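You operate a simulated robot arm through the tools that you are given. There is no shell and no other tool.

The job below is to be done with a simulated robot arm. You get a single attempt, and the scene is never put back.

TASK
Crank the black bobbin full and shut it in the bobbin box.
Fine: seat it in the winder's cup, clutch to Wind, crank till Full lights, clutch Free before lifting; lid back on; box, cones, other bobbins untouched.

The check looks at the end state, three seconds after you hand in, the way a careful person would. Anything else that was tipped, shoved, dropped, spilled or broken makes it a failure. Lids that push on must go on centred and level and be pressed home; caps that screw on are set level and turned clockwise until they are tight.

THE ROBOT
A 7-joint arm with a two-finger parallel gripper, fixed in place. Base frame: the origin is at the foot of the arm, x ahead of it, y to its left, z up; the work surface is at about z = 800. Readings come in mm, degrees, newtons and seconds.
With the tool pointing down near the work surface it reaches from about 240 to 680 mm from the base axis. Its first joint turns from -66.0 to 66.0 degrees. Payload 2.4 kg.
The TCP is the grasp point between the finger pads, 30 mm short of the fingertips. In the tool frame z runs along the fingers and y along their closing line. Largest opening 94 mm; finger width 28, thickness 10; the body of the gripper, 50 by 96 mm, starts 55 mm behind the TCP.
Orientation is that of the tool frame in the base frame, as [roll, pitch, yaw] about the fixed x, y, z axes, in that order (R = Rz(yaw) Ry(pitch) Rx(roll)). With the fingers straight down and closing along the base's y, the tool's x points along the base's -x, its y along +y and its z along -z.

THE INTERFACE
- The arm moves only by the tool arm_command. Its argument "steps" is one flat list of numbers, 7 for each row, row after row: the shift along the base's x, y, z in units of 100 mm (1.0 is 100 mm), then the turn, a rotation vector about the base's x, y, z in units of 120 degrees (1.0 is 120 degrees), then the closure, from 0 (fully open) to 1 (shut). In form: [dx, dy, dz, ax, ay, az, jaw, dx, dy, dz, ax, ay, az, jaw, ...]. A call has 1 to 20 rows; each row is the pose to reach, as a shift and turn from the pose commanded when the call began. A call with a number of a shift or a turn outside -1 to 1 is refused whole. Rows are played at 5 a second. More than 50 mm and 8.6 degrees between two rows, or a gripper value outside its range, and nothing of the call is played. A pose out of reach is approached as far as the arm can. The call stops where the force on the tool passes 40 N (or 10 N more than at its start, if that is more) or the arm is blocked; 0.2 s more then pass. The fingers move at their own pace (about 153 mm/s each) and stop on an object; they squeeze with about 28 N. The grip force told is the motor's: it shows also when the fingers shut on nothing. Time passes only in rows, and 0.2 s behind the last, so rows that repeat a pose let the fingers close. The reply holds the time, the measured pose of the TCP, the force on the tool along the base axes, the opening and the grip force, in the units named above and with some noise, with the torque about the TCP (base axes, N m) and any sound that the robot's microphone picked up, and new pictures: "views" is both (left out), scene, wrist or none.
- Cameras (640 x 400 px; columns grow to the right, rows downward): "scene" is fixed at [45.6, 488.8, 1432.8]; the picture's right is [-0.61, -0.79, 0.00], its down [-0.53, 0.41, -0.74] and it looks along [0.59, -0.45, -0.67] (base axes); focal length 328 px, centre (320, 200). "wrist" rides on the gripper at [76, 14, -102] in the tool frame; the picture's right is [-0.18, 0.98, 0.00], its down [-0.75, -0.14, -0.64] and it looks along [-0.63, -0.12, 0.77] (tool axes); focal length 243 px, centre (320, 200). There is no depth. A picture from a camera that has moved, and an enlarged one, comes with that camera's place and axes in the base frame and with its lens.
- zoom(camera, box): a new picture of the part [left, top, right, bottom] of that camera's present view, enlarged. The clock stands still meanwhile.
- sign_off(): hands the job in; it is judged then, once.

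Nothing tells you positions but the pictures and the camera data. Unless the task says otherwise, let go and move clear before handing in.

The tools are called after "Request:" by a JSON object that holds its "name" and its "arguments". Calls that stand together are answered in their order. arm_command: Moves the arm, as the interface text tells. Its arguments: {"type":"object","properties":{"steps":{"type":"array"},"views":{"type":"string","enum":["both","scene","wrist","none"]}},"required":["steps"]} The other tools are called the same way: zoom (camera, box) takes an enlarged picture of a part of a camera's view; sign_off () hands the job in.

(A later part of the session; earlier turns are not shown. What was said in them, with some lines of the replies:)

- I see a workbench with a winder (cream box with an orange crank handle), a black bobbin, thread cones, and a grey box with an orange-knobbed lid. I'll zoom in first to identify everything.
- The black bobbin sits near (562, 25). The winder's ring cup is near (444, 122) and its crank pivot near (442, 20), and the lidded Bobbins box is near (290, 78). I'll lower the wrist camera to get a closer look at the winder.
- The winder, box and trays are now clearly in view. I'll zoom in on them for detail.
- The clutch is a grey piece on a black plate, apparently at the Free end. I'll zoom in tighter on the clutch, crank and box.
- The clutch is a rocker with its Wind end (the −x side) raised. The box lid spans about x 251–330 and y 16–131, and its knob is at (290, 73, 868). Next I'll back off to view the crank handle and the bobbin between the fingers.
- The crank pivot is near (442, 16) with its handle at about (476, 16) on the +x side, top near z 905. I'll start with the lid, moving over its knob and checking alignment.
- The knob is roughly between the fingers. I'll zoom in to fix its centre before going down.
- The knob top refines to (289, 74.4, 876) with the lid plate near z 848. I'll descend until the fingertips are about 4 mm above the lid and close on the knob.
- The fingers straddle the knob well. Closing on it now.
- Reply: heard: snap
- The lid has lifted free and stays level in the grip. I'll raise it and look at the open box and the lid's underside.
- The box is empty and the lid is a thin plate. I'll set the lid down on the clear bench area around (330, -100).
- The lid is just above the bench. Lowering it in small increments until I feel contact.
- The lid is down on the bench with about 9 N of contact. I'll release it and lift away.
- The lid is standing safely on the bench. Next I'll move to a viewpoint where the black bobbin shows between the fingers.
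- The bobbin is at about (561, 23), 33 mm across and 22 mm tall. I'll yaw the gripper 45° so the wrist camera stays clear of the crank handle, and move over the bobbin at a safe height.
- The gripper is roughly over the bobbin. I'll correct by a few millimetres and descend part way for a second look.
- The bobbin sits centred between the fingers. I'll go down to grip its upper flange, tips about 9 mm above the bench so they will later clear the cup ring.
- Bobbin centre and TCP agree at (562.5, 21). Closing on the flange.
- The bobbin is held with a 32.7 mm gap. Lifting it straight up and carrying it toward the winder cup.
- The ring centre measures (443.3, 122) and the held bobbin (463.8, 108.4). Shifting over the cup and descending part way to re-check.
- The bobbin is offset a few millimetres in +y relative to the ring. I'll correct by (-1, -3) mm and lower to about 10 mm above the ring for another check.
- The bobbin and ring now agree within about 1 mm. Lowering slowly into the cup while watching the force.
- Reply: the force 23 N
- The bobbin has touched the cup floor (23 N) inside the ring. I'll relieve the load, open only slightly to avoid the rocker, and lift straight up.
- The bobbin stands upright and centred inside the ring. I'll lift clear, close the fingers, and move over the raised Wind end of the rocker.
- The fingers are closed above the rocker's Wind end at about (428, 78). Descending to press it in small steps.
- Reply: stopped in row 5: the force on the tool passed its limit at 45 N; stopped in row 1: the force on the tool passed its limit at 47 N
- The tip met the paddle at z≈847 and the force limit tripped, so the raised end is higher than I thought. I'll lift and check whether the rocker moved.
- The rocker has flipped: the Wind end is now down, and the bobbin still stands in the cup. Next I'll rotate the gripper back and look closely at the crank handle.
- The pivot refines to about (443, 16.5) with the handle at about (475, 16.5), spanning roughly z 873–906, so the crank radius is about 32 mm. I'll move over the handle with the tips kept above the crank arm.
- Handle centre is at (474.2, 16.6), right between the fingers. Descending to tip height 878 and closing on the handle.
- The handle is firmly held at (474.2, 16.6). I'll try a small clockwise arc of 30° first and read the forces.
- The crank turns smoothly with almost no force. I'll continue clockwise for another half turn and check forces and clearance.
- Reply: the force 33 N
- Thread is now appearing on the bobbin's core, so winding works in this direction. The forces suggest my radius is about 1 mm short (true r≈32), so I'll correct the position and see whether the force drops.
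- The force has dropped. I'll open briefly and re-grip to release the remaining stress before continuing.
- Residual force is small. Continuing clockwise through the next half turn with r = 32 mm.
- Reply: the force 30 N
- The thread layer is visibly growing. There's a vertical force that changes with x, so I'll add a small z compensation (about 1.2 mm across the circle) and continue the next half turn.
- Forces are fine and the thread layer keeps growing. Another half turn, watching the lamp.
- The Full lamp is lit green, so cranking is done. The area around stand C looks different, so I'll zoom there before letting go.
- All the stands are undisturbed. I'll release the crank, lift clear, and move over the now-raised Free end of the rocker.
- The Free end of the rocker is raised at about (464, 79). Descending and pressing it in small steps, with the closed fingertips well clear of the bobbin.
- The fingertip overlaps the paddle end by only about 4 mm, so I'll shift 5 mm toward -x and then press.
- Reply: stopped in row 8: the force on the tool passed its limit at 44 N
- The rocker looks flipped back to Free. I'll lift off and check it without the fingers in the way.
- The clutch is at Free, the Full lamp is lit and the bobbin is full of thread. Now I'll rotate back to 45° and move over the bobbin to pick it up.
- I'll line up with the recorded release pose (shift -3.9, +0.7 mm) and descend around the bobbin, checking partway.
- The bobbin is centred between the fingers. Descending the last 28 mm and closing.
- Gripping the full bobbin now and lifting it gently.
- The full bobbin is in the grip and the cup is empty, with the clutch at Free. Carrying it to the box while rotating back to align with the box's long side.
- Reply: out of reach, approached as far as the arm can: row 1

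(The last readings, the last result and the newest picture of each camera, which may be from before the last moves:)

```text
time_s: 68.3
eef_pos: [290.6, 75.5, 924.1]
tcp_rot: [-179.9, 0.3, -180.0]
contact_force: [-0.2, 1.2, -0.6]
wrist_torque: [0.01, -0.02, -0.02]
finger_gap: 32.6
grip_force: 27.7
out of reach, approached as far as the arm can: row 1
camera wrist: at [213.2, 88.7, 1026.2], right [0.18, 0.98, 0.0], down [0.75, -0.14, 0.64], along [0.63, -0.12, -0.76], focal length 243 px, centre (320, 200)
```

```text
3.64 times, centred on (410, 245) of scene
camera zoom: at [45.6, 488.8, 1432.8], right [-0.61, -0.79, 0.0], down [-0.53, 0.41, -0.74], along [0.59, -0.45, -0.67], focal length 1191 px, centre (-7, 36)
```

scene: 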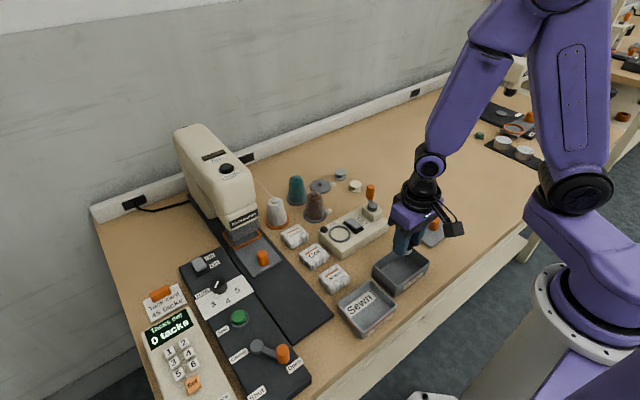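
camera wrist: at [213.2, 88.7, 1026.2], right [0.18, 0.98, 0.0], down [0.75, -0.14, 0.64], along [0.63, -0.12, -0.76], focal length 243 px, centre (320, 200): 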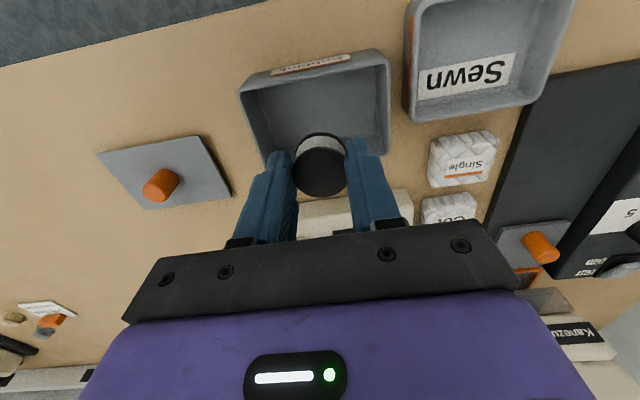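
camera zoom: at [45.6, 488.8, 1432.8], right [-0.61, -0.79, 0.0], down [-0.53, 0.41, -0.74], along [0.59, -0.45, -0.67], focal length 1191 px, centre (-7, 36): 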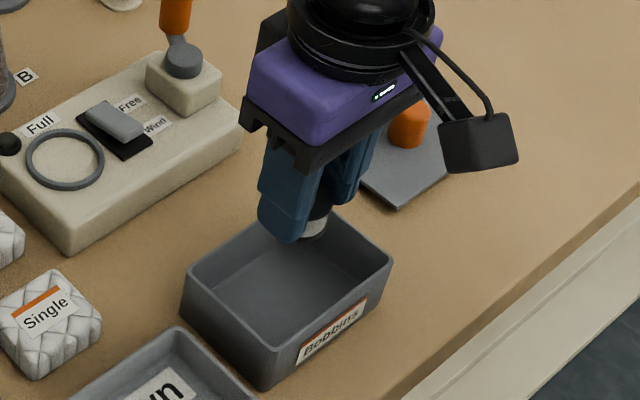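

The bobbin is centred over the open box (centre about (289.8, 74.2)). Lowering it straight down to the box floor.

Request:
{"name": "arm_command", "arguments": {"steps": [0, -0.005, -0.2, 0, 0, 0, 1, 0, -0.005, -0.4, 0, 0, 0, 1, 0, -0.005, -0.6, 0, 0, 0, 1, 0, -0.005, -0.72, 0, 0, 0, 1, 0, -0.005, -0.72, 0, 0, 0, 1], "views": "both"}}

Request:
{"name": "zoom", "arguments": {"camera": "scene", "box": [360, 210, 460, 300]}}

Request:
{"name": "zoom", "arguments": {"camera": "wrist", "box": [200, 20, 440, 220]}}

```text
time_s: 69.5
eef_pos: [290.8, 74.6, 852.1]
tcp_rot: [180.0, 0.2, -179.9]
contact_force: [0.6, 0.0, 0.5]
wrist_torque: [0.01, 0.0, -0.03]
finger_gap: 32.7
grip_force: 27.6
camera wrist: at [213.3, 88.9, 953.8], right [0.18, 0.98, 0.0], down [0.75, -0.14, 0.64], along [0.63, -0.12, -0.76], focal length 243 px, centre (320, 200)
```

scene: 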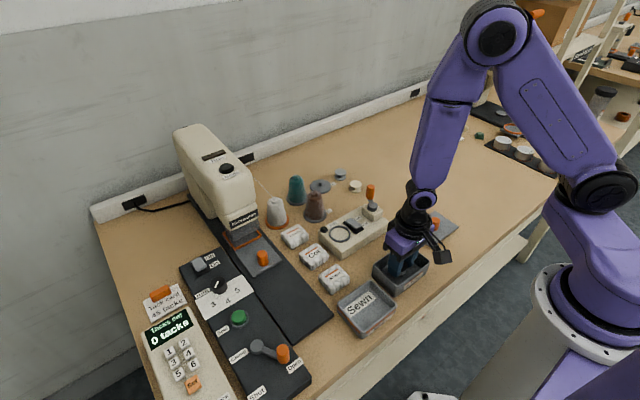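
wrist: 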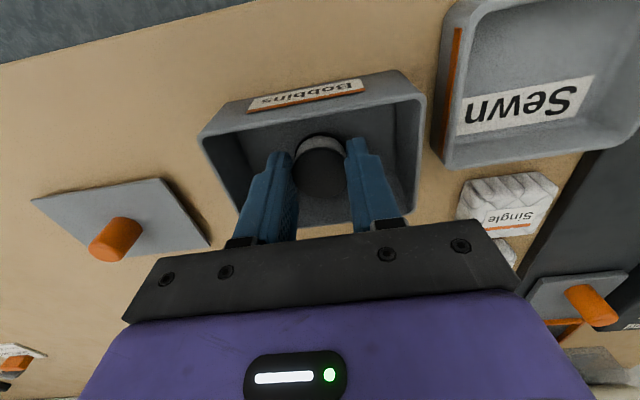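

```text
4.44 times, centred on (410, 255) of scene
camera zoom: at [45.6, 488.8, 1432.8], right [-0.61, -0.79, 0.0], down [-0.53, 0.41, -0.74], along [0.59, -0.45, -0.67], focal length 1456 px, centre (-80, -44)
```

zoom: 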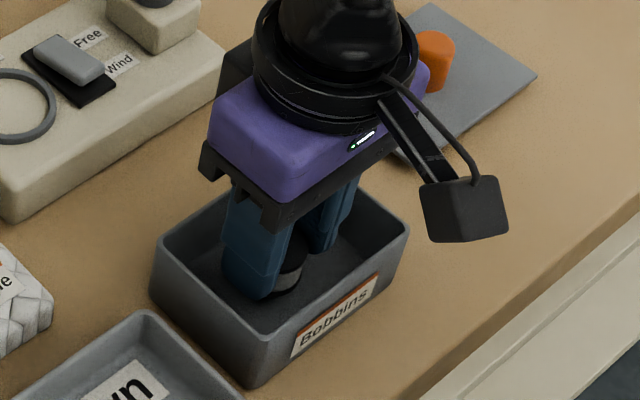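

```text
2.00 times, centred on (320, 120) of wrist
camera zoom: at [213.3, 88.9, 953.8], right [0.18, 0.98, 0.0], down [0.75, -0.14, 0.64], along [0.63, -0.12, -0.76], focal length 485 px, centre (320, 360)
```

zoom: 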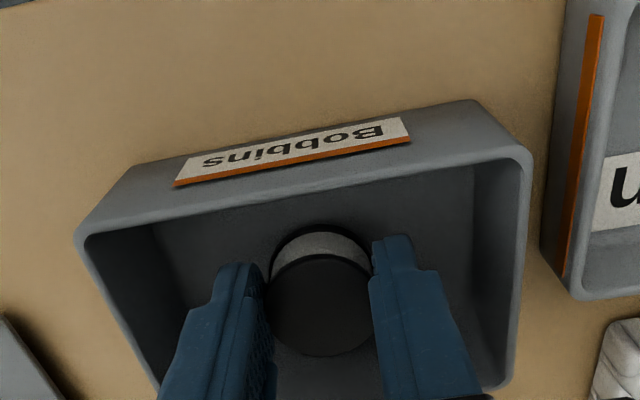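

The bobbin is well inside the box. Easing down to the floor in millimetre steps.

Request:
{"name": "arm_command", "arguments": {"steps": [0, 0, -0.02, 0, 0, 0, 1, 0, 0, -0.05, 0, 0, 0, 1, 0, 0, -0.05, 0, 0, 0, 1], "views": "none"}}

Request:
{"name": "arm_command", "arguments": {"steps": [0, 0, -0.01, 0, 0, 0, 1, 0, 0, -0.02, 0, 0, 0, 1, 0, 0, -0.02, 0, 0, 0, 1], "views": "none"}}

```text
time_s: 70.3
eef_pos: [291.2, 74.5, 847.7]
tcp_rot: [-180.0, 0.2, -180.0]
contact_force: [0.4, 0.2, -0.8]
wrist_torque: [0.01, 0.01, -0.03]
finger_gap: 32.7
grip_force: 28.2
```

```text
time_s: 71.1
eef_pos: [289.5, 74.9, 845.0]
tcp_rot: [-179.9, 0.2, 179.9]
contact_force: [-0.7, -0.3, -0.5]
wrist_torque: [-0.02, -0.03, 0.02]
finger_gap: 32.8
grip_force: 27.9
```

Request:
{"name": "arm_command", "arguments": {"steps": [0, 0, -0.01, 0, 0, 0, 1, 0, 0, -0.02, 0, 0, 0, 1, 0, 0, -0.02, 0, 0, 0, 1], "views": "none"}}

```text
time_s: 71.9
eef_pos: [292.3, 75.0, 842.0]
tcp_rot: [179.9, 0.2, 180.0]
contact_force: [0.3, 0.0, 0.3]
wrist_torque: [-0.02, -0.01, 0.01]
finger_gap: 32.6
grip_force: 28.1
```

Request:
{"name": "arm_command", "arguments": {"steps": [0, 0, -0.005, 0, 0, 0, 1, 0, 0, -0.01, 0, 0, 0, 1, 0, 0, -0.01, 0, 0, 0, 1], "views": "none"}}

Request:
{"name": "arm_command", "arguments": {"steps": [0, 0, -0.005, 0, 0, 0, 1, 0, 0, -0.005, 0, 0, 0, 1], "views": "wrist"}}

```text
time_s: 72.7
eef_pos: [292.2, 76.7, 843.6]
tcp_rot: [-179.9, 0.2, -180.0]
contact_force: [0.3, -0.2, 0.3]
wrist_torque: [-0.01, -0.01, 0.0]
finger_gap: 32.7
grip_force: 28.0
```

```text
time_s: 73.3
eef_pos: [291.3, 75.6, 843.0]
tcp_rot: [-180.0, 0.2, -180.0]
contact_force: [-0.7, -0.8, 3.0]
wrist_torque: [-0.03, 0.02, 0.0]
finger_gap: 33.0
grip_force: 28.1
camera wrist: at [214.3, 89.5, 944.2], right [0.18, 0.98, 0.0], down [0.75, -0.14, 0.64], along [0.63, -0.12, -0.76], focal length 243 px, centre (320, 200)
```

wrist: 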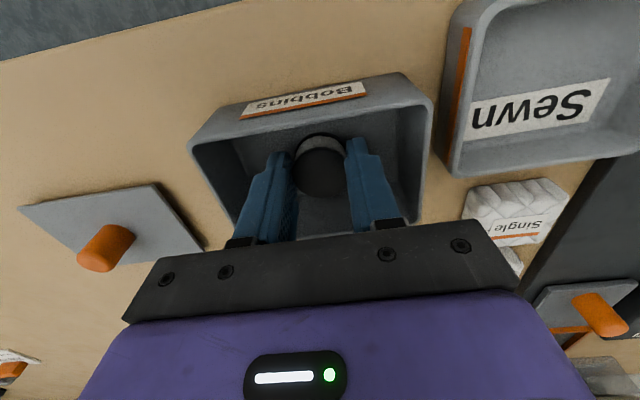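

Light contact with the box floor (3 N). One more half-millimetre to confirm, then release and lift out.

Request:
{"name": "arm_command", "arguments": {"steps": [0, 0, -0.005, 0, 0, 0, 1, 0, 0, -0.005, 0, 0, 0, 1], "views": "none"}}

Request:
{"name": "arm_command", "arguments": {"steps": [0, 0, 0.003, 0, 0, 0, 0.62, 0, 0, 0.003, 0, 0, 0, 0.5, 0, 0, 0.003, 0, 0, 0, 0.5, 0, 0, 0.1, 0, 0, 0, 0.5, 0, 0, 0.4, 0, 0, 0, 0.5, 0, 0, 0.8, 0, 0, 0, 0.5, 0, 0, 1.0, 0, 0, 0, 0.4, 0, 0, 1.0, 0, 0, 0, 0.3], "views": "both"}}

Request:
{"name": "zoom", "arguments": {"camera": "scene", "box": [360, 210, 460, 300]}}

Request:
{"name": "zoom", "arguments": {"camera": "wrist", "box": [220, 20, 420, 180]}}

```text
time_s: 73.9
eef_pos: [292.6, 75.6, 842.6]
tcp_rot: [-179.9, 0.3, -179.9]
contact_force: [0.0, -0.6, 18.7]
wrist_torque: [-0.03, 0.0, -0.02]
finger_gap: 33.3
grip_force: 28.0
```

```text
time_s: 75.7
eef_pos: [292.6, 73.2, 941.0]
tcp_rot: [-179.9, 0.1, -179.9]
contact_force: [0.1, 0.0, -0.4]
wrist_torque: [-0.02, -0.02, 0.04]
finger_gap: 65.8
grip_force: 0.1
camera wrist: at [215.2, 88.1, 1043.4], right [0.18, 0.98, 0.0], down [0.75, -0.14, 0.64], along [0.63, -0.12, -0.77], focal length 243 px, centre (320, 200)
```

scene: 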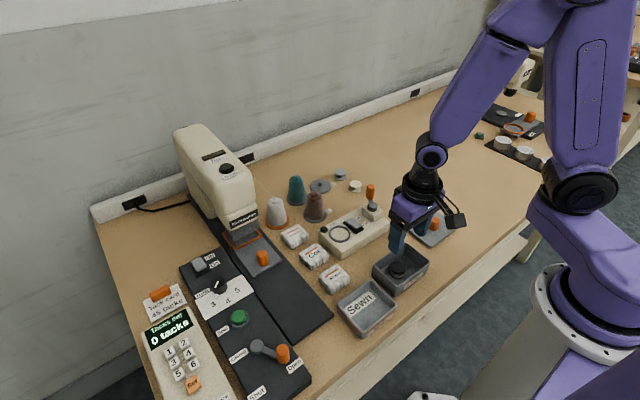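
wrist: 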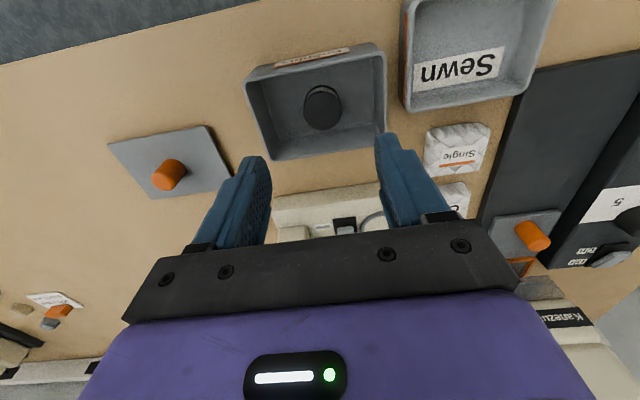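

```text
4.44 times, centred on (410, 255) of scene
camera zoom: at [45.6, 488.8, 1432.8], right [-0.61, -0.79, 0.0], down [-0.53, 0.41, -0.74], along [0.59, -0.45, -0.67], focal length 1456 px, centre (-80, -44)
```

zoom: 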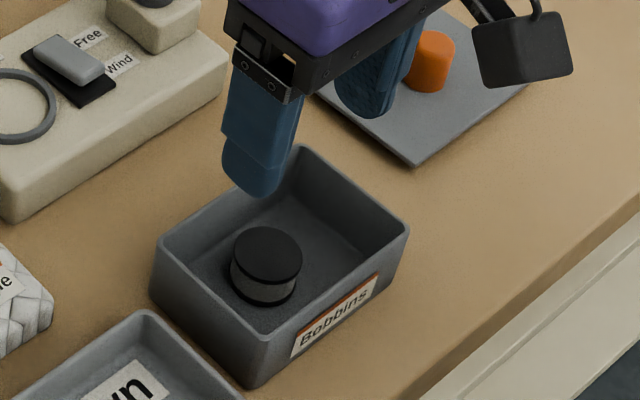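

```text
2.50 times, centred on (320, 100) of wrist
camera zoom: at [215.2, 88.1, 1043.4], right [0.18, 0.98, 0.0], down [0.75, -0.14, 0.64], along [0.63, -0.12, -0.77], focal length 606 px, centre (320, 450)
```

zoom: 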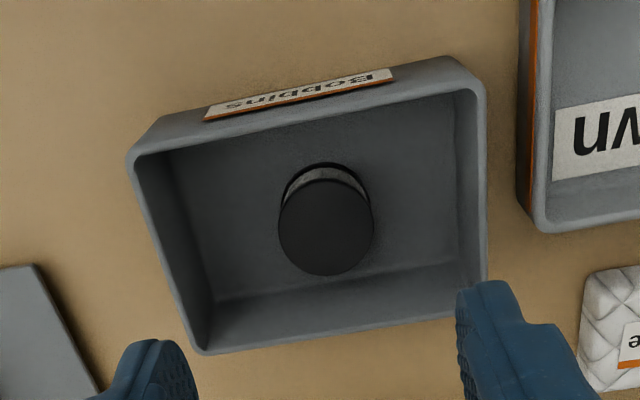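

The full bobbin stands upright in the box. Next I'll go back for the lid.

Request:
{"name": "arm_command", "arguments": {"steps": [0.05, -0.25, 0.1, 0, 0, 0, 0.3, 0.1, -0.5, 0.1, 0, 0, 0, 0.3, 0.15, -0.75, 0.1, 0, 0, 0, 0.3, 0.2, -1.0, 0.1, 0, 0, 0, 0.3], "views": "none"}}

Request:
{"name": "arm_command", "arguments": {"steps": [0.06, -0.25, 0, 0, 0, 0, 0.3, 0.12, -0.5, 0, 0, 0, 0, 0.3, 0.179, -0.75, 0, 0, 0, 0, 0.3, 0.179, -0.75, -0.2, 0, 0, 0, 0.3, 0.179, -0.75, -0.4, 0, 0, 0, 0.3, 0.179, -0.75, -0.4, 0, 0, 0, 0.3], "views": "wrist"}}

Request:
{"name": "zoom", "arguments": {"camera": "wrist", "box": [220, 40, 420, 200]}}

```text
time_s: 76.7
eef_pos: [311.0, -24.3, 950.8]
tcp_rot: [-180.0, 0.2, 180.0]
contact_force: [1.1, 0.5, -0.2]
wrist_torque: [0.02, 0.01, 0.06]
finger_gap: 65.7
grip_force: 0.1
```

```text
time_s: 78.1
eef_pos: [329.7, -99.2, 911.7]
tcp_rot: [-180.0, 0.1, -180.0]
contact_force: [0.6, -0.6, -0.2]
wrist_torque: [0.03, 0.02, 0.0]
finger_gap: 65.7
grip_force: 0.1
camera wrist: at [251.9, -86.1, 1014.2], right [0.18, 0.98, 0.0], down [0.75, -0.14, 0.64], along [0.63, -0.12, -0.76], focal length 243 px, centre (320, 200)
```

wrist: 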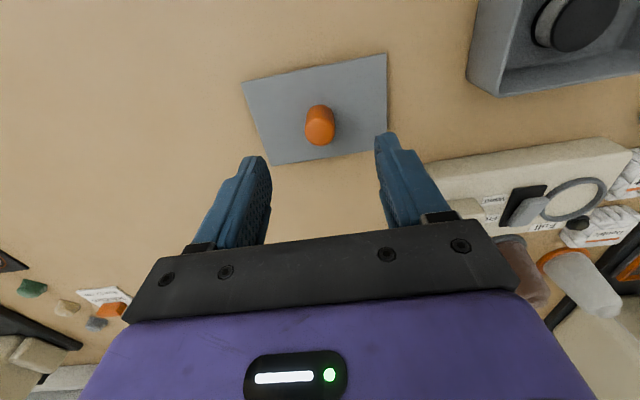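

```text
2.50 times, centred on (320, 120) of wrist
camera zoom: at [251.9, -86.1, 1014.2], right [0.18, 0.98, 0.0], down [0.75, -0.14, 0.64], along [0.63, -0.12, -0.76], focal length 606 px, centre (320, 400)
```

zoom: 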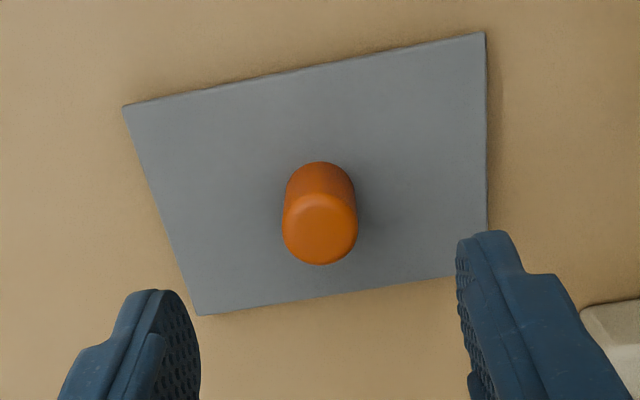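

The lid's knob is where I left it at (330, -101). Descending and gripping it.

Request:
{"name": "arm_command", "arguments": {"steps": [0.012, -0.008, -0.25, 0, 0, 0, 0.3, 0.012, -0.008, -0.5, 0, 0, 0, 0.3, 0.012, -0.008, -0.685, 0, 0, 0, 0.3, 0.012, -0.008, -0.685, 0, 0, 0, 0.3], "views": "wrist"}}

Request:
{"name": "zoom", "arguments": {"camera": "wrist", "box": [200, 60, 440, 230]}}

Request:
{"name": "zoom", "arguments": {"camera": "scene", "box": [400, 170, 500, 260]}}

```text
time_s: 79.1
eef_pos: [331.9, -101.3, 842.6]
tcp_rot: [-180.0, 0.2, 180.0]
contact_force: [-0.1, 0.1, -0.3]
wrist_torque: [-0.01, -0.03, -0.01]
finger_gap: 66.0
grip_force: 0.1
camera wrist: at [254.5, -87.3, 945.0], right [0.18, 0.98, 0.0], down [0.75, -0.14, 0.65], along [0.63, -0.12, -0.76], focal length 243 px, centre (320, 200)
```

wrist: 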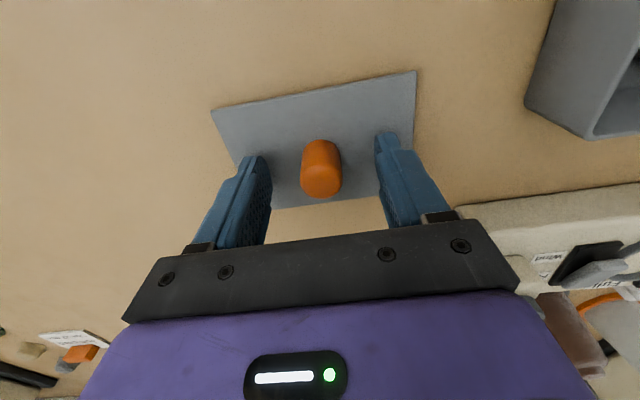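

```text
2.35 times, centred on (320, 145) of wrist
camera zoom: at [254.5, -87.3, 945.0], right [0.18, 0.98, 0.0], down [0.75, -0.14, 0.65], along [0.63, -0.12, -0.76], focal length 571 px, centre (320, 329)
```

zoom: 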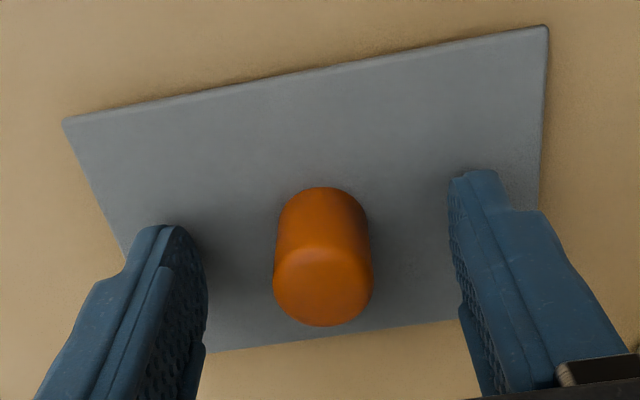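

```text
4.44 times, centred on (450, 215) of scene
camera zoom: at [45.6, 488.8, 1432.8], right [-0.61, -0.79, 0.0], down [-0.53, 0.41, -0.74], along [0.59, -0.45, -0.67], focal length 1456 px, centre (-258, 133)
```

zoom: 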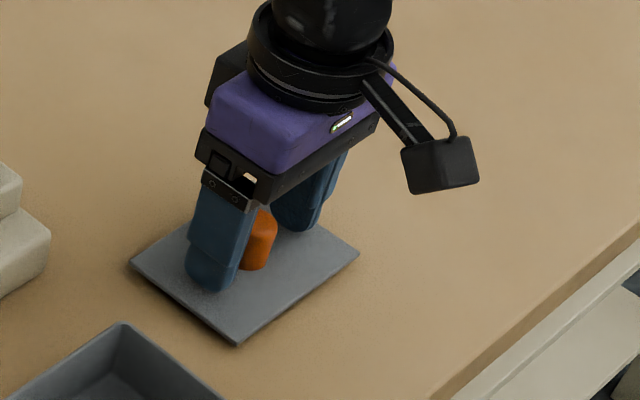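

Aligned; I'll trim out the 0.2° pitch picked up earlier, close on the knob, and lift the lid.

Request:
{"name": "arm_command", "arguments": {"steps": [-0.008, 0, 0, 0, 0.0017, 0, 0.3, -0.008, 0, 0, 0, 0.0017, 0, 0.3, -0.008, 0, 0, 0, 0.0017, 0, 0.6, -0.008, 0, 0, 0, 0.0017, 0, 1, -0.008, 0, 0, 0, 0.0017, 0, 1, -0.008, 0, 0, 0, 0.0017, 0, 1], "views": "none"}}

Request:
{"name": "arm_command", "arguments": {"steps": [0, 0, 0.05, 0, 0, 0, 1, 0, 0, 0.15, 0, 0, 0, 1, 0, 0, 0.4, 0, 0, 0, 1, 0, 0, 0.7, 0, 0, 0, 1, 0, 0, 1.0, 0, 0, 0, 1, 0, 0, 1.0, 0, 0, 0, 1], "views": "wrist"}}

Request:
{"name": "zoom", "arguments": {"camera": "wrist", "box": [200, 60, 440, 230]}}

```text
time_s: 80.5
eef_pos: [329.5, -100.7, 843.8]
tcp_rot: [180.0, 0.1, 179.9]
contact_force: [-0.1, -0.6, -1.0]
wrist_torque: [-0.02, 0.01, 0.0]
finger_gap: 22.7
grip_force: 27.9
```

```text
time_s: 81.9
eef_pos: [329.5, -100.3, 943.7]
tcp_rot: [180.0, 0.0, -180.0]
contact_force: [-0.1, -0.9, -0.2]
wrist_torque: [-0.03, -0.01, 0.0]
finger_gap: 22.4
grip_force: 27.8
camera wrist: at [252.0, -86.5, 1045.4], right [0.18, 0.98, 0.0], down [0.75, -0.14, 0.64], along [0.63, -0.12, -0.77], focal length 243 px, centre (320, 200)
```

wrist: 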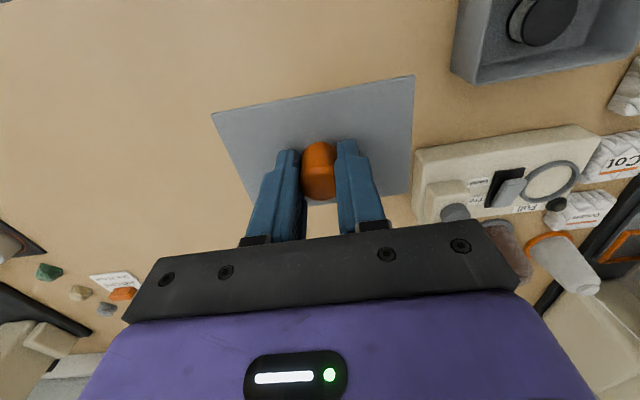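

```text
2.35 times, centred on (320, 145) of wrist
camera zoom: at [252.0, -86.5, 1045.4], right [0.18, 0.98, 0.0], down [0.75, -0.14, 0.64], along [0.63, -0.12, -0.77], focal length 571 px, centre (320, 329)
```

zoom: 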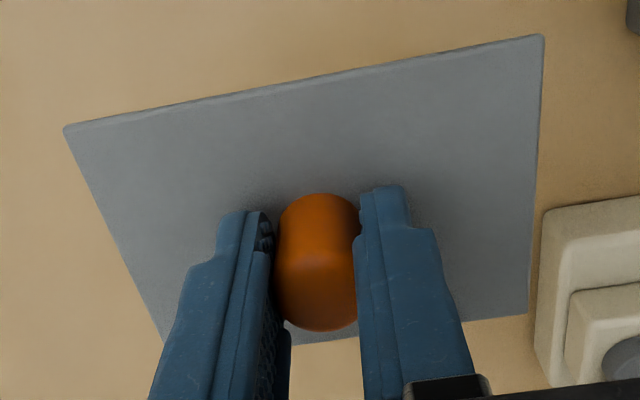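

The lid is held level. Carrying it back over the box to the recorded pick-up position.

Request:
{"name": "arm_command", "arguments": {"steps": [-0.05, 0.2, 0, 0, 0, 0, 1, -0.1, 0.45, 0, 0, 0, 0, 1, -0.15, 0.7, 0, 0, 0, 0, 1, -0.2, 0.9, 0, 0, 0, 0, 1, -0.2, 1.0, 0, 0, 0, 0, 1], "views": "none"}}

Request:
{"name": "arm_command", "arguments": {"steps": [-0.05, 0.2, 0, 0, 0, 0, 1, -0.15, 0.5, 0, 0, 0, 0, 1, -0.214, 0.743, 0, 0, 0, 0, 1, -0.214, 0.743, -0.15, 0, 0, 0, 1, -0.214, 0.743, -0.3, 0, 0, 0, 1, -0.214, 0.743, -0.3, 0, 0, 0, 1, -0.214, 0.743, -0.3, 0, 0, 0, 1], "views": "both"}}

Request:
{"name": "zoom", "arguments": {"camera": "wrist", "box": [200, 40, 440, 220]}}

Request:
{"name": "zoom", "arguments": {"camera": "scene", "box": [360, 210, 450, 300]}}

```text
time_s: 83.1
eef_pos: [311.2, -0.5, 944.1]
tcp_rot: [180.0, 0.0, -179.9]
contact_force: [0.0, 0.3, -1.2]
wrist_torque: [0.04, 0.0, -0.02]
finger_gap: 22.3
grip_force: 28.2
```

```text
time_s: 84.7
eef_pos: [288.1, 72.9, 912.4]
tcp_rot: [-179.9, 0.0, 180.0]
contact_force: [1.1, -0.3, -0.4]
wrist_torque: [0.0, 0.03, 0.04]
finger_gap: 22.3
grip_force: 28.0
camera wrist: at [211.5, 87.0, 1015.2], right [0.18, 0.98, 0.0], down [0.75, -0.14, 0.64], along [0.63, -0.12, -0.77], focal length 243 px, centre (320, 200)
```

scene: 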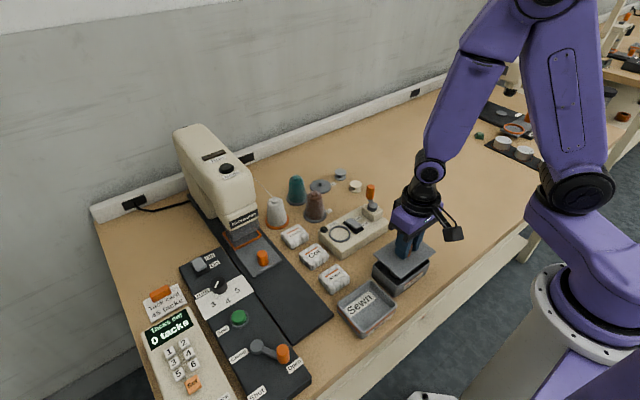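
wrist: 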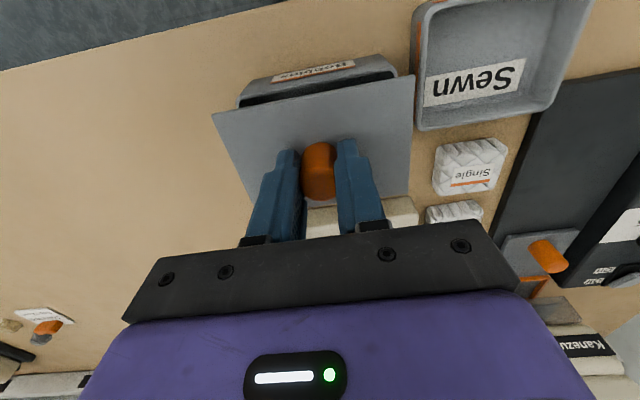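

```text
2.22 times, centred on (320, 130) of wrist
camera zoom: at [211.5, 87.0, 1015.2], right [0.18, 0.98, 0.0], down [0.75, -0.14, 0.64], along [0.63, -0.12, -0.77], focal length 539 px, centre (320, 356)
```

zoom: 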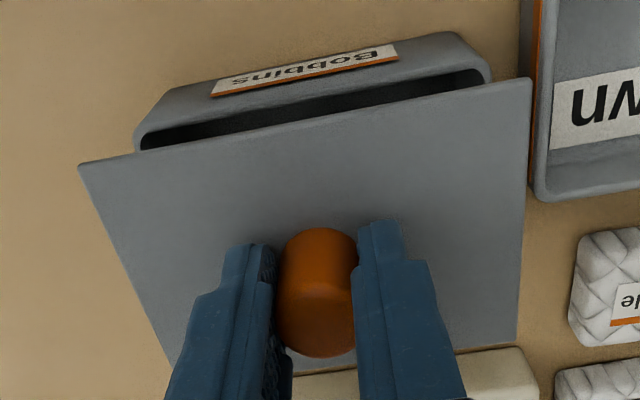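

```text
4.44 times, centred on (405, 255) of scene
camera zoom: at [45.6, 488.8, 1432.8], right [-0.61, -0.79, 0.0], down [-0.53, 0.41, -0.74], along [0.59, -0.45, -0.67], focal length 1456 px, centre (-58, -44)
```

zoom: 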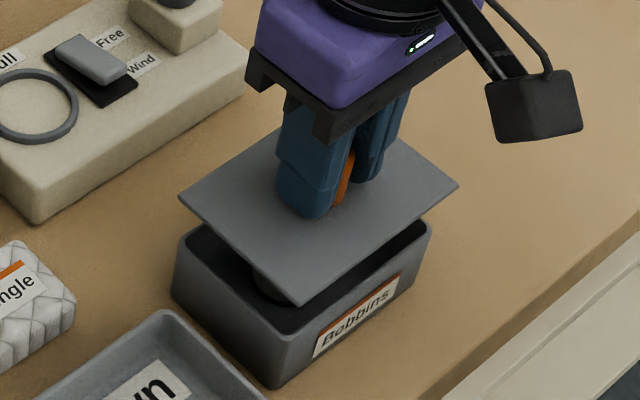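

The lid is about 1 mm low in y compared with its original seat. I'll correct that and lower to just above the rim.

Request:
{"name": "arm_command", "arguments": {"steps": [-0.002, 0.01, 0, 0, 0, 0, 1, -0.002, 0.01, -0.1, 0, 0, 0, 1, -0.002, 0.01, -0.19, 0, 0, 0, 1, -0.002, 0.01, -0.19, 0, 0, 0, 1, -0.002, 0.01, -0.19, 0, 0, 0, 1], "views": "wrist"}}

Request:
{"name": "zoom", "arguments": {"camera": "wrist", "box": [200, 40, 440, 220]}}

Request:
{"name": "zoom", "arguments": {"camera": "scene", "box": [365, 225, 445, 295]}}

```text
time_s: 85.9
eef_pos: [287.9, 73.1, 894.3]
tcp_rot: [-179.9, 0.0, 180.0]
contact_force: [0.3, -0.4, -0.9]
wrist_torque: [0.0, 0.0, 0.01]
finger_gap: 22.4
grip_force: 28.4
camera wrist: at [210.6, 87.9, 996.4], right [0.18, 0.98, 0.0], down [0.75, -0.14, 0.64], along [0.63, -0.12, -0.77], focal length 243 px, centre (320, 200)
```

wrist: 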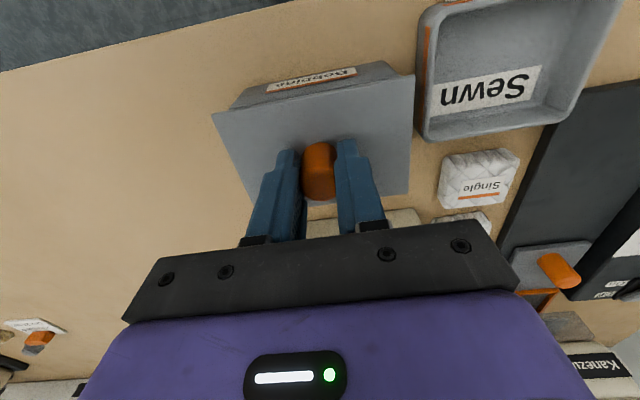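

```text
2.22 times, centred on (320, 130) of wrist
camera zoom: at [210.6, 87.9, 996.4], right [0.18, 0.98, 0.0], down [0.75, -0.14, 0.64], along [0.63, -0.12, -0.77], focal length 539 px, centre (320, 356)
```

zoom: 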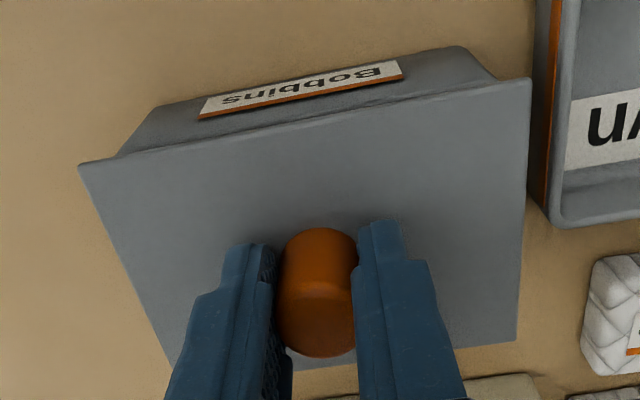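

```text
5.71 times, centred on (405, 260) of scene
camera zoom: at [45.6, 488.8, 1432.8], right [-0.61, -0.79, 0.0], down [-0.53, 0.41, -0.74], along [0.59, -0.45, -0.67], focal length 1872 px, centre (-166, -143)
```

zoom: 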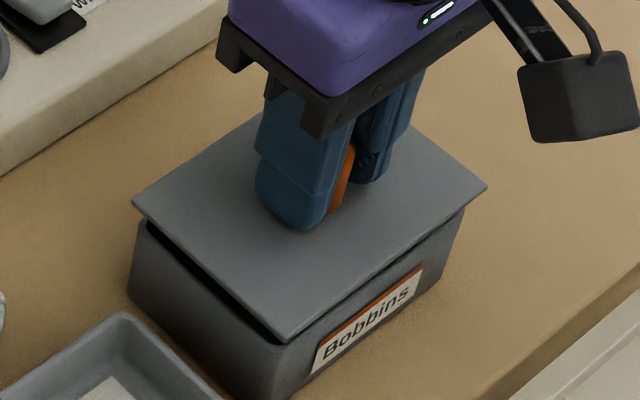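

The lid is lined up over the rim. Lowering in small steps while watching for contact.

Request:
{"name": "arm_command", "arguments": {"steps": [0.003, 0, -0.03, 0, 0, 0, 1, 0.003, 0, -0.06, 0, 0, 0, 1, 0.003, 0, -0.06, 0, 0, 0, 1], "views": "none"}}

Request:
{"name": "arm_command", "arguments": {"steps": [0, 0, -0.015, 0, 0, 0, 1, 0, 0, -0.03, 0, 0, 0, 1, 0, 0, -0.03, 0, 0, 0, 1], "views": "both"}}

Request:
{"name": "zoom", "arguments": {"camera": "scene", "box": [365, 225, 445, 295]}}

Request:
{"name": "zoom", "arguments": {"camera": "wrist", "box": [200, 40, 440, 220]}}

```text
time_s: 86.7
eef_pos: [287.8, 73.6, 887.1]
tcp_rot: [-180.0, 0.0, -180.0]
contact_force: [0.3, 0.2, -1.2]
wrist_torque: [0.01, -0.02, 0.01]
finger_gap: 22.5
grip_force: 28.2
```

```text
time_s: 87.5
eef_pos: [288.1, 74.3, 883.9]
tcp_rot: [179.9, -0.1, -179.9]
contact_force: [0.1, -0.2, -0.6]
wrist_torque: [0.03, 0.01, 0.04]
finger_gap: 22.5
grip_force: 28.2
camera wrist: at [211.6, 88.1, 987.4], right [0.18, 0.98, 0.0], down [0.75, -0.14, 0.64], along [0.63, -0.12, -0.77], focal length 243 px, centre (320, 200)
```

scene: 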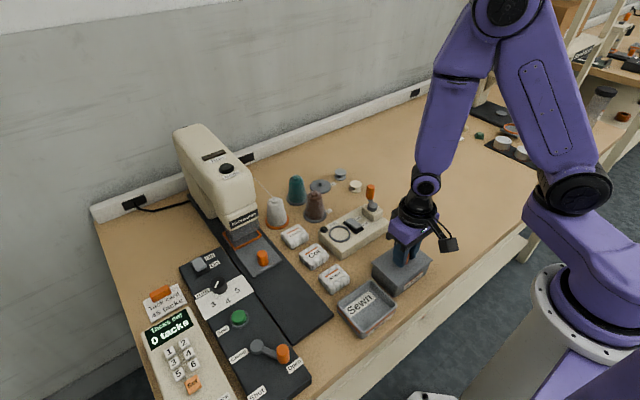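
wrist: 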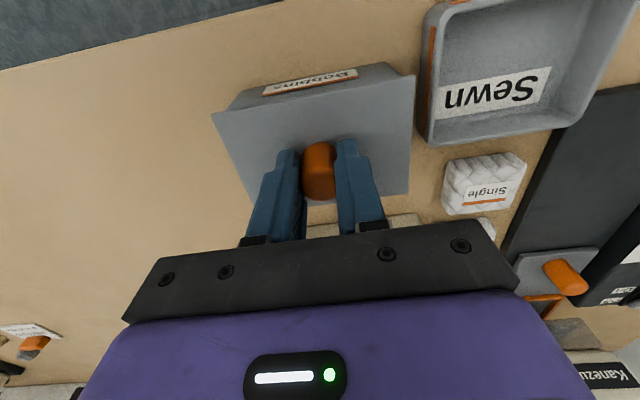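

```text
5.71 times, centred on (405, 260) of scene
camera zoom: at [45.6, 488.8, 1432.8], right [-0.61, -0.79, 0.0], down [-0.53, 0.41, -0.74], along [0.59, -0.45, -0.67], focal length 1872 px, centre (-166, -143)
```

zoom: 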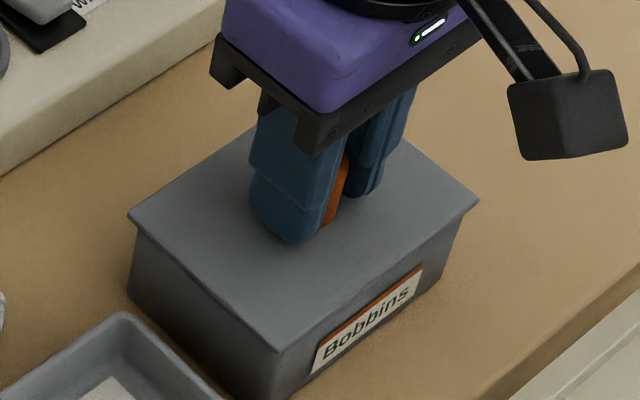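

```text
2.22 times, centred on (320, 130) of wrist
camera zoom: at [211.6, 88.1, 987.4], right [0.18, 0.98, 0.0], down [0.75, -0.14, 0.64], along [0.63, -0.12, -0.77], focal length 539 px, centre (320, 356)
```

zoom: 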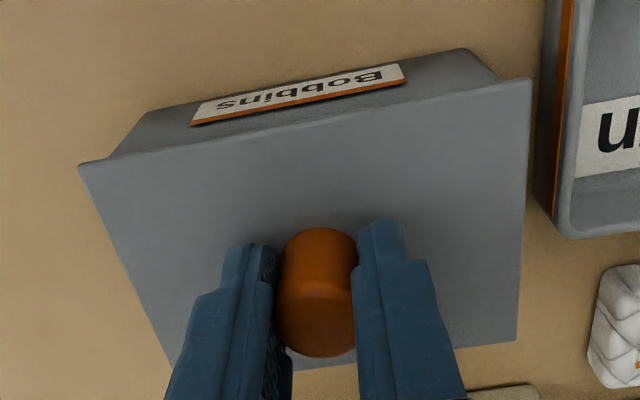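

Still no resistance and the lid is nearly flush. Continuing down in half-millimetre steps to press it home.

Request:
{"name": "arm_command", "arguments": {"steps": [0, 0, -0.01, 0, 0, 0, 1, 0, 0, -0.018, 0, 0, 0, 1, 0, 0, -0.018, 0, 0, 0, 1], "views": "none"}}

Request:
{"name": "arm_command", "arguments": {"steps": [0, 0, -0.005, 0, 0, 0, 1, 0, 0, -0.01, 0, 0, 0, 1, 0, 0, -0.01, 0, 0, 0, 1], "views": "none"}}

```text
time_s: 88.3
eef_pos: [287.3, 74.2, 883.1]
tcp_rot: [180.0, -0.1, -179.9]
contact_force: [-0.3, 0.0, -1.2]
wrist_torque: [0.02, -0.01, 0.02]
finger_gap: 22.6
grip_force: 27.5
```

```text
time_s: 89.1
eef_pos: [288.4, 75.5, 882.5]
tcp_rot: [179.9, 0.0, 180.0]
contact_force: [-0.8, -0.1, -1.7]
wrist_torque: [0.03, 0.0, 0.01]
finger_gap: 22.4
grip_force: 27.7
```

Request:
{"name": "arm_command", "arguments": {"steps": [0, 0, -0.005, 0, 0, 0, 1, 0, 0, -0.01, 0, 0, 0, 1, 0, 0, -0.01, 0, 0, 0, 1], "views": "none"}}

Request:
{"name": "arm_command", "arguments": {"steps": [0, 0, -0.005, 0, 0, 0, 1, 0, 0, -0.008, 0, 0, 0, 1, 0, 0, -0.008, 0, 0, 0, 1], "views": "wrist"}}

Request:
{"name": "zoom", "arguments": {"camera": "scene", "box": [365, 225, 445, 295]}}

```text
time_s: 89.9
eef_pos: [287.2, 75.1, 882.4]
tcp_rot: [180.0, 0.1, 179.9]
contact_force: [-0.9, -8.3, 37.8]
wrist_torque: [-0.34, -0.02, -0.02]
finger_gap: 22.5
grip_force: 28.1
heard: snap
```

```text
time_s: 90.3
eef_pos: [288.6, 74.3, 881.6]
tcp_rot: [179.9, 0.0, 179.9]
contact_force: [-1.9, -2.3, 12.9]
wrist_torque: [-0.08, -0.08, -0.01]
finger_gap: 22.7
grip_force: 28.2
stopped in row 1: the force on the tool passed its limit at 52 N (the readings are from after the stop); the commanded pose is now the measured one
camera wrist: at [211.1, 88.6, 983.9], right [0.19, 0.98, 0.0], down [0.75, -0.14, 0.64], along [0.63, -0.12, -0.77], focal length 243 px, centre (320, 200)
```

wrist: 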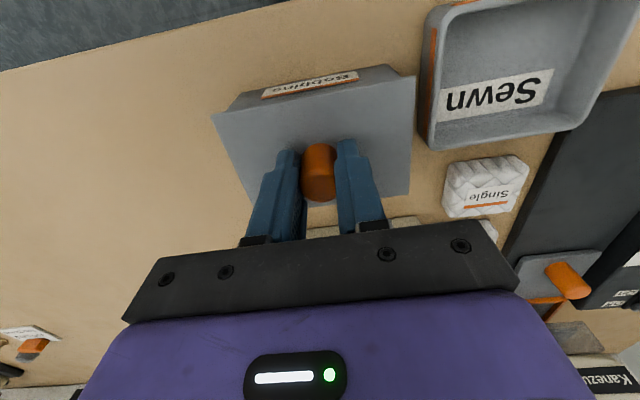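

```text
5.71 times, centred on (405, 260) of scene
camera zoom: at [45.4, 488.7, 1432.8], right [-0.61, -0.79, 0.0], down [-0.53, 0.41, -0.74], along [0.59, -0.45, -0.67], focal length 1872 px, centre (-166, -143)
```

zoom: 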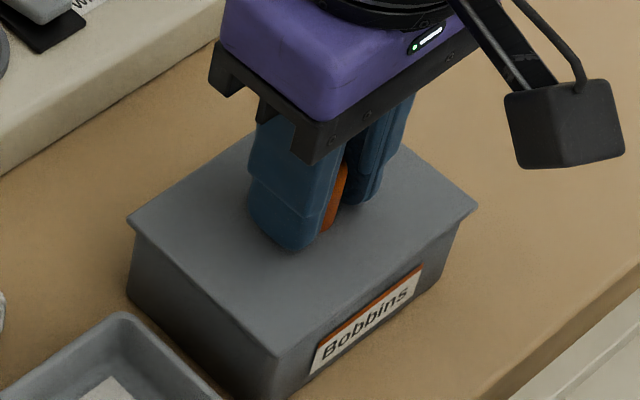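

The lid snapped home and reads level. I'll release the knob and lift clear to inspect.

Request:
{"name": "arm_command", "arguments": {"steps": [0, 0, 0.004, 0, 0, 0, 0.7, 0, 0, 0.004, 0, 0, 0, 0.5, 0, 0, 0.004, 0, 0, 0, 0.35, 0, 0, 0.1, 0, 0, 0, 0.35, 0, 0, 0.4, 0, 0, 0, 0.35, 0, 0, 0.7, 0, 0, 0, 0.35, 0, 0, 1.0, 0, 0, 0, 0.35, 0, 0, 1.0, 0, 0, 0, 0.35], "views": "both"}}

Request:
{"name": "zoom", "arguments": {"camera": "wrist", "box": [220, 20, 420, 180]}}

Request:
{"name": "zoom", "arguments": {"camera": "scene", "box": [365, 225, 445, 295]}}

```text
time_s: 92.1
eef_pos: [287.2, 74.5, 979.7]
tcp_rot: [180.0, 0.0, -180.0]
contact_force: [-0.4, -0.7, 0.2]
wrist_torque: [-0.01, 0.0, 0.01]
finger_gap: 61.1
grip_force: 0.1
camera wrist: at [210.6, 88.2, 1083.1], right [0.18, 0.98, 0.0], down [0.75, -0.14, 0.64], along [0.63, -0.12, -0.77], focal length 243 px, centre (320, 200)
```

scene: 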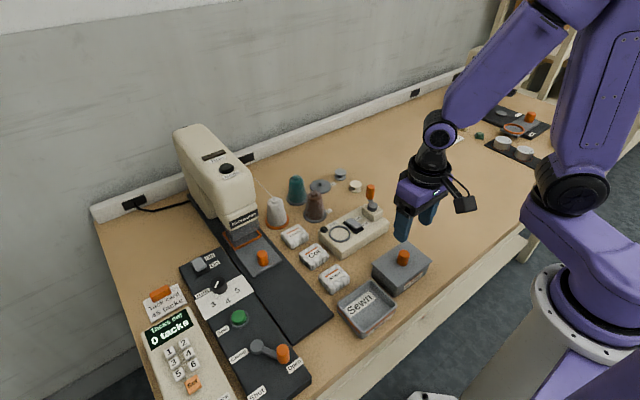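
wrist: 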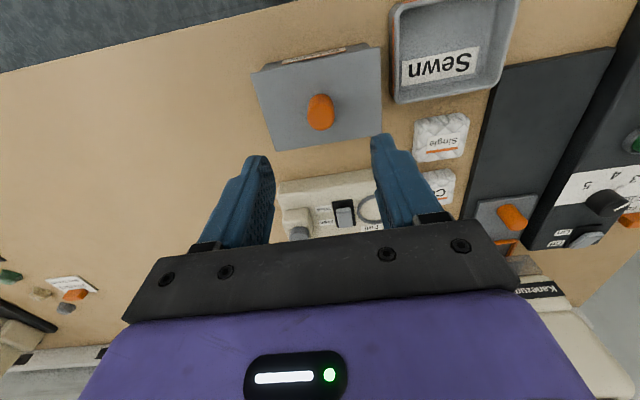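

```text
2.50 times, centred on (320, 100) of wrist
camera zoom: at [210.6, 88.2, 1083.1], right [0.18, 0.98, 0.0], down [0.75, -0.14, 0.64], along [0.63, -0.12, -0.77], focal length 606 px, centre (320, 450)
```

zoom: 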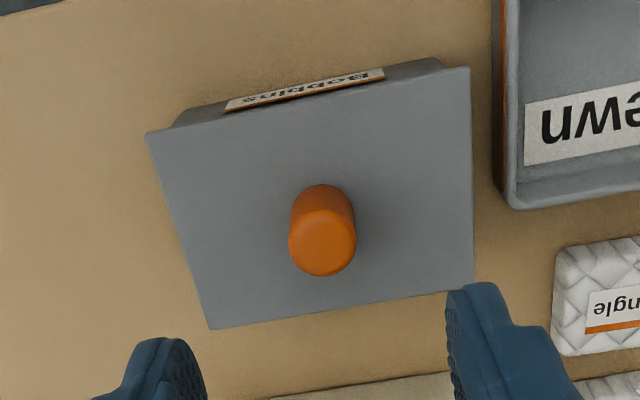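

```text
5.71 times, centred on (405, 260) of scene
camera zoom: at [45.6, 488.8, 1432.8], right [-0.61, -0.79, 0.0], down [-0.53, 0.41, -0.74], along [0.59, -0.45, -0.67], focal length 1872 px, centre (-166, -143)
```

zoom: 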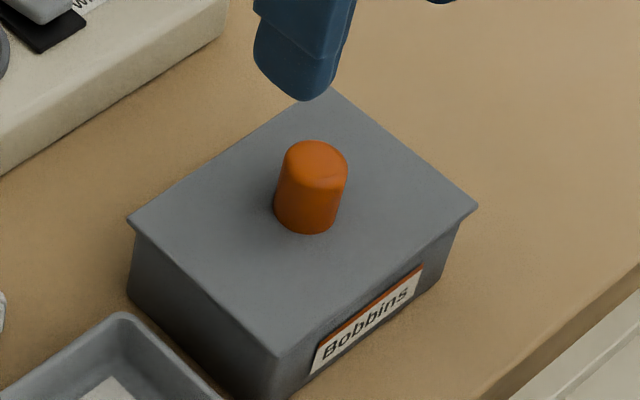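

The lid's corners match their original pixel positions, so it is seated, centred and level. I'll retreat upward and do a final check of the whole scene.

Request:
{"name": "arm_command", "arguments": {"steps": [0.1, 0, 0.3, 0, 0, 0, 0.2, 0.25, 0.05, 0.6, 0, 0, 0, 0.1, 0.45, 0.1, 0.9, 0, 0, 0, 0, 0.6, 0.12, 1.0, 0, 0, 0, 0, 0.6, 0.12, 1.0, 0, 0, 0, 0], "views": "both"}}

Request:
{"name": "zoom", "arguments": {"camera": "scene", "box": [260, 160, 450, 280]}}

Request:
{"name": "zoom", "arguments": {"camera": "scene", "box": [300, 220, 460, 340]}}

Request:
{"name": "zoom", "arguments": {"camera": "scene", "box": [365, 225, 445, 295]}}

```text
time_s: 93.3
eef_pos: [349.5, 88.9, 1081.6]
tcp_rot: [180.0, -0.1, -180.0]
contact_force: [-0.7, -0.3, 0.0]
wrist_torque: [0.0, 0.0, 0.01]
finger_gap: 94.3
grip_force: 0.1
camera wrist: at [272.2, 102.1, 1184.8], right [0.18, 0.98, 0.0], down [0.75, -0.14, 0.64], along [0.63, -0.12, -0.77], focal length 243 px, centre (320, 200)
```

scene: 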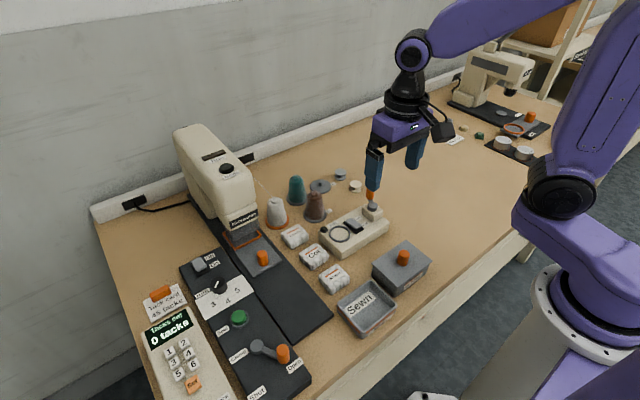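
wrist: 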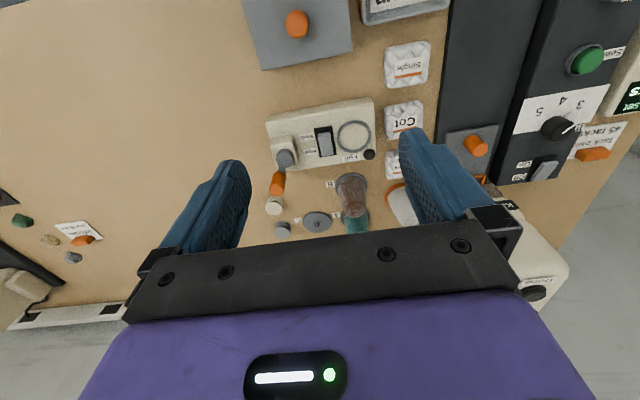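

```text
3.33 times, centred on (355, 220) of scene
camera zoom: at [45.6, 488.8, 1432.8], right [-0.61, -0.79, 0.0], down [-0.53, 0.41, -0.74], along [0.59, -0.45, -0.67], focal length 1092 px, centre (203, 133)
```

zoom: 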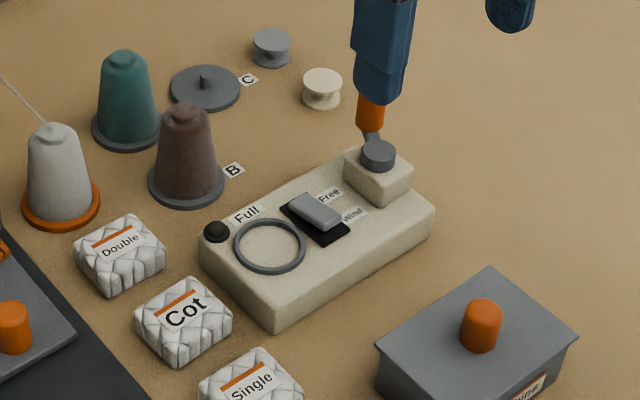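

```text
3.33 times, centred on (380, 280) of scene
camera zoom: at [45.6, 488.8, 1432.8], right [-0.61, -0.79, 0.0], down [-0.53, 0.41, -0.74], along [0.59, -0.45, -0.67], focal length 1092 px, centre (120, -67)
```

zoom: 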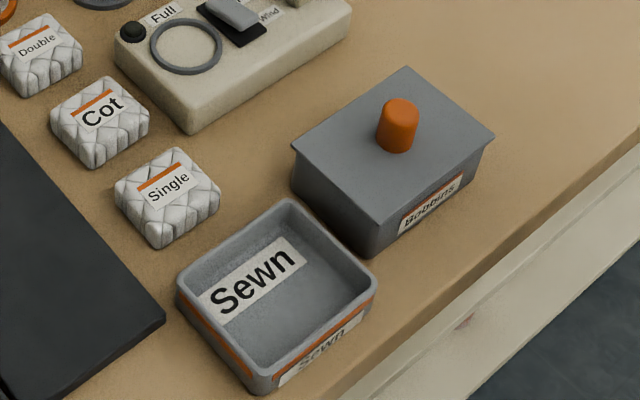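

```text
5.71 times, centred on (405, 260) of scene
camera zoom: at [45.6, 488.8, 1432.8], right [-0.61, -0.79, 0.0], down [-0.53, 0.41, -0.74], along [0.59, -0.45, -0.67], focal length 1872 px, centre (-166, -143)
```

zoom: 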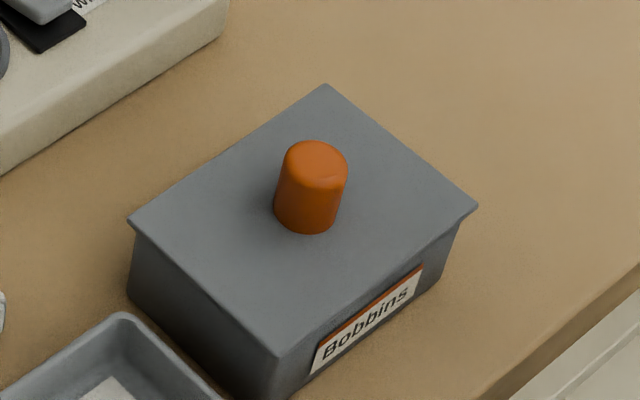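

Everything looks right: the full bobbin is shut in the box, the lid is seated level in its original place, the clutch is at Free, and the cones and other bobbins haven't moved. The arm is clear, so I'm handing in.

Request:
{"name": "sign_off", "arguments": {}}

```text
The job is handed in.
```

The black bobbin is wound full and shut in the bobbin box, and I've handed the job in. I don't have the check's result.

- **Winding:** I seated the bobbin in the winder's cup and set the clutch to Wind. About two clockwise turns of the crank lit Full, and I stopped there.
- **Clutch:** It went back to Free before I lifted the bobbin out, and it is at Free now. Both clutch presses briefly passed the 40 N force stop (44–47 N), but the rocker moved cleanly each way.
- **Box and lid:** The bobbin stands upright in the middle of the box. The lid snapped home, peaking at about 52 N. In the camera view its corners and knob are back where they started, within about a pixel.
- **Everything else:** In the final pictures the cones, the other bobbins and the box look exactly as they did at the start. The crank handle was left about 30° clockwise from where it was.
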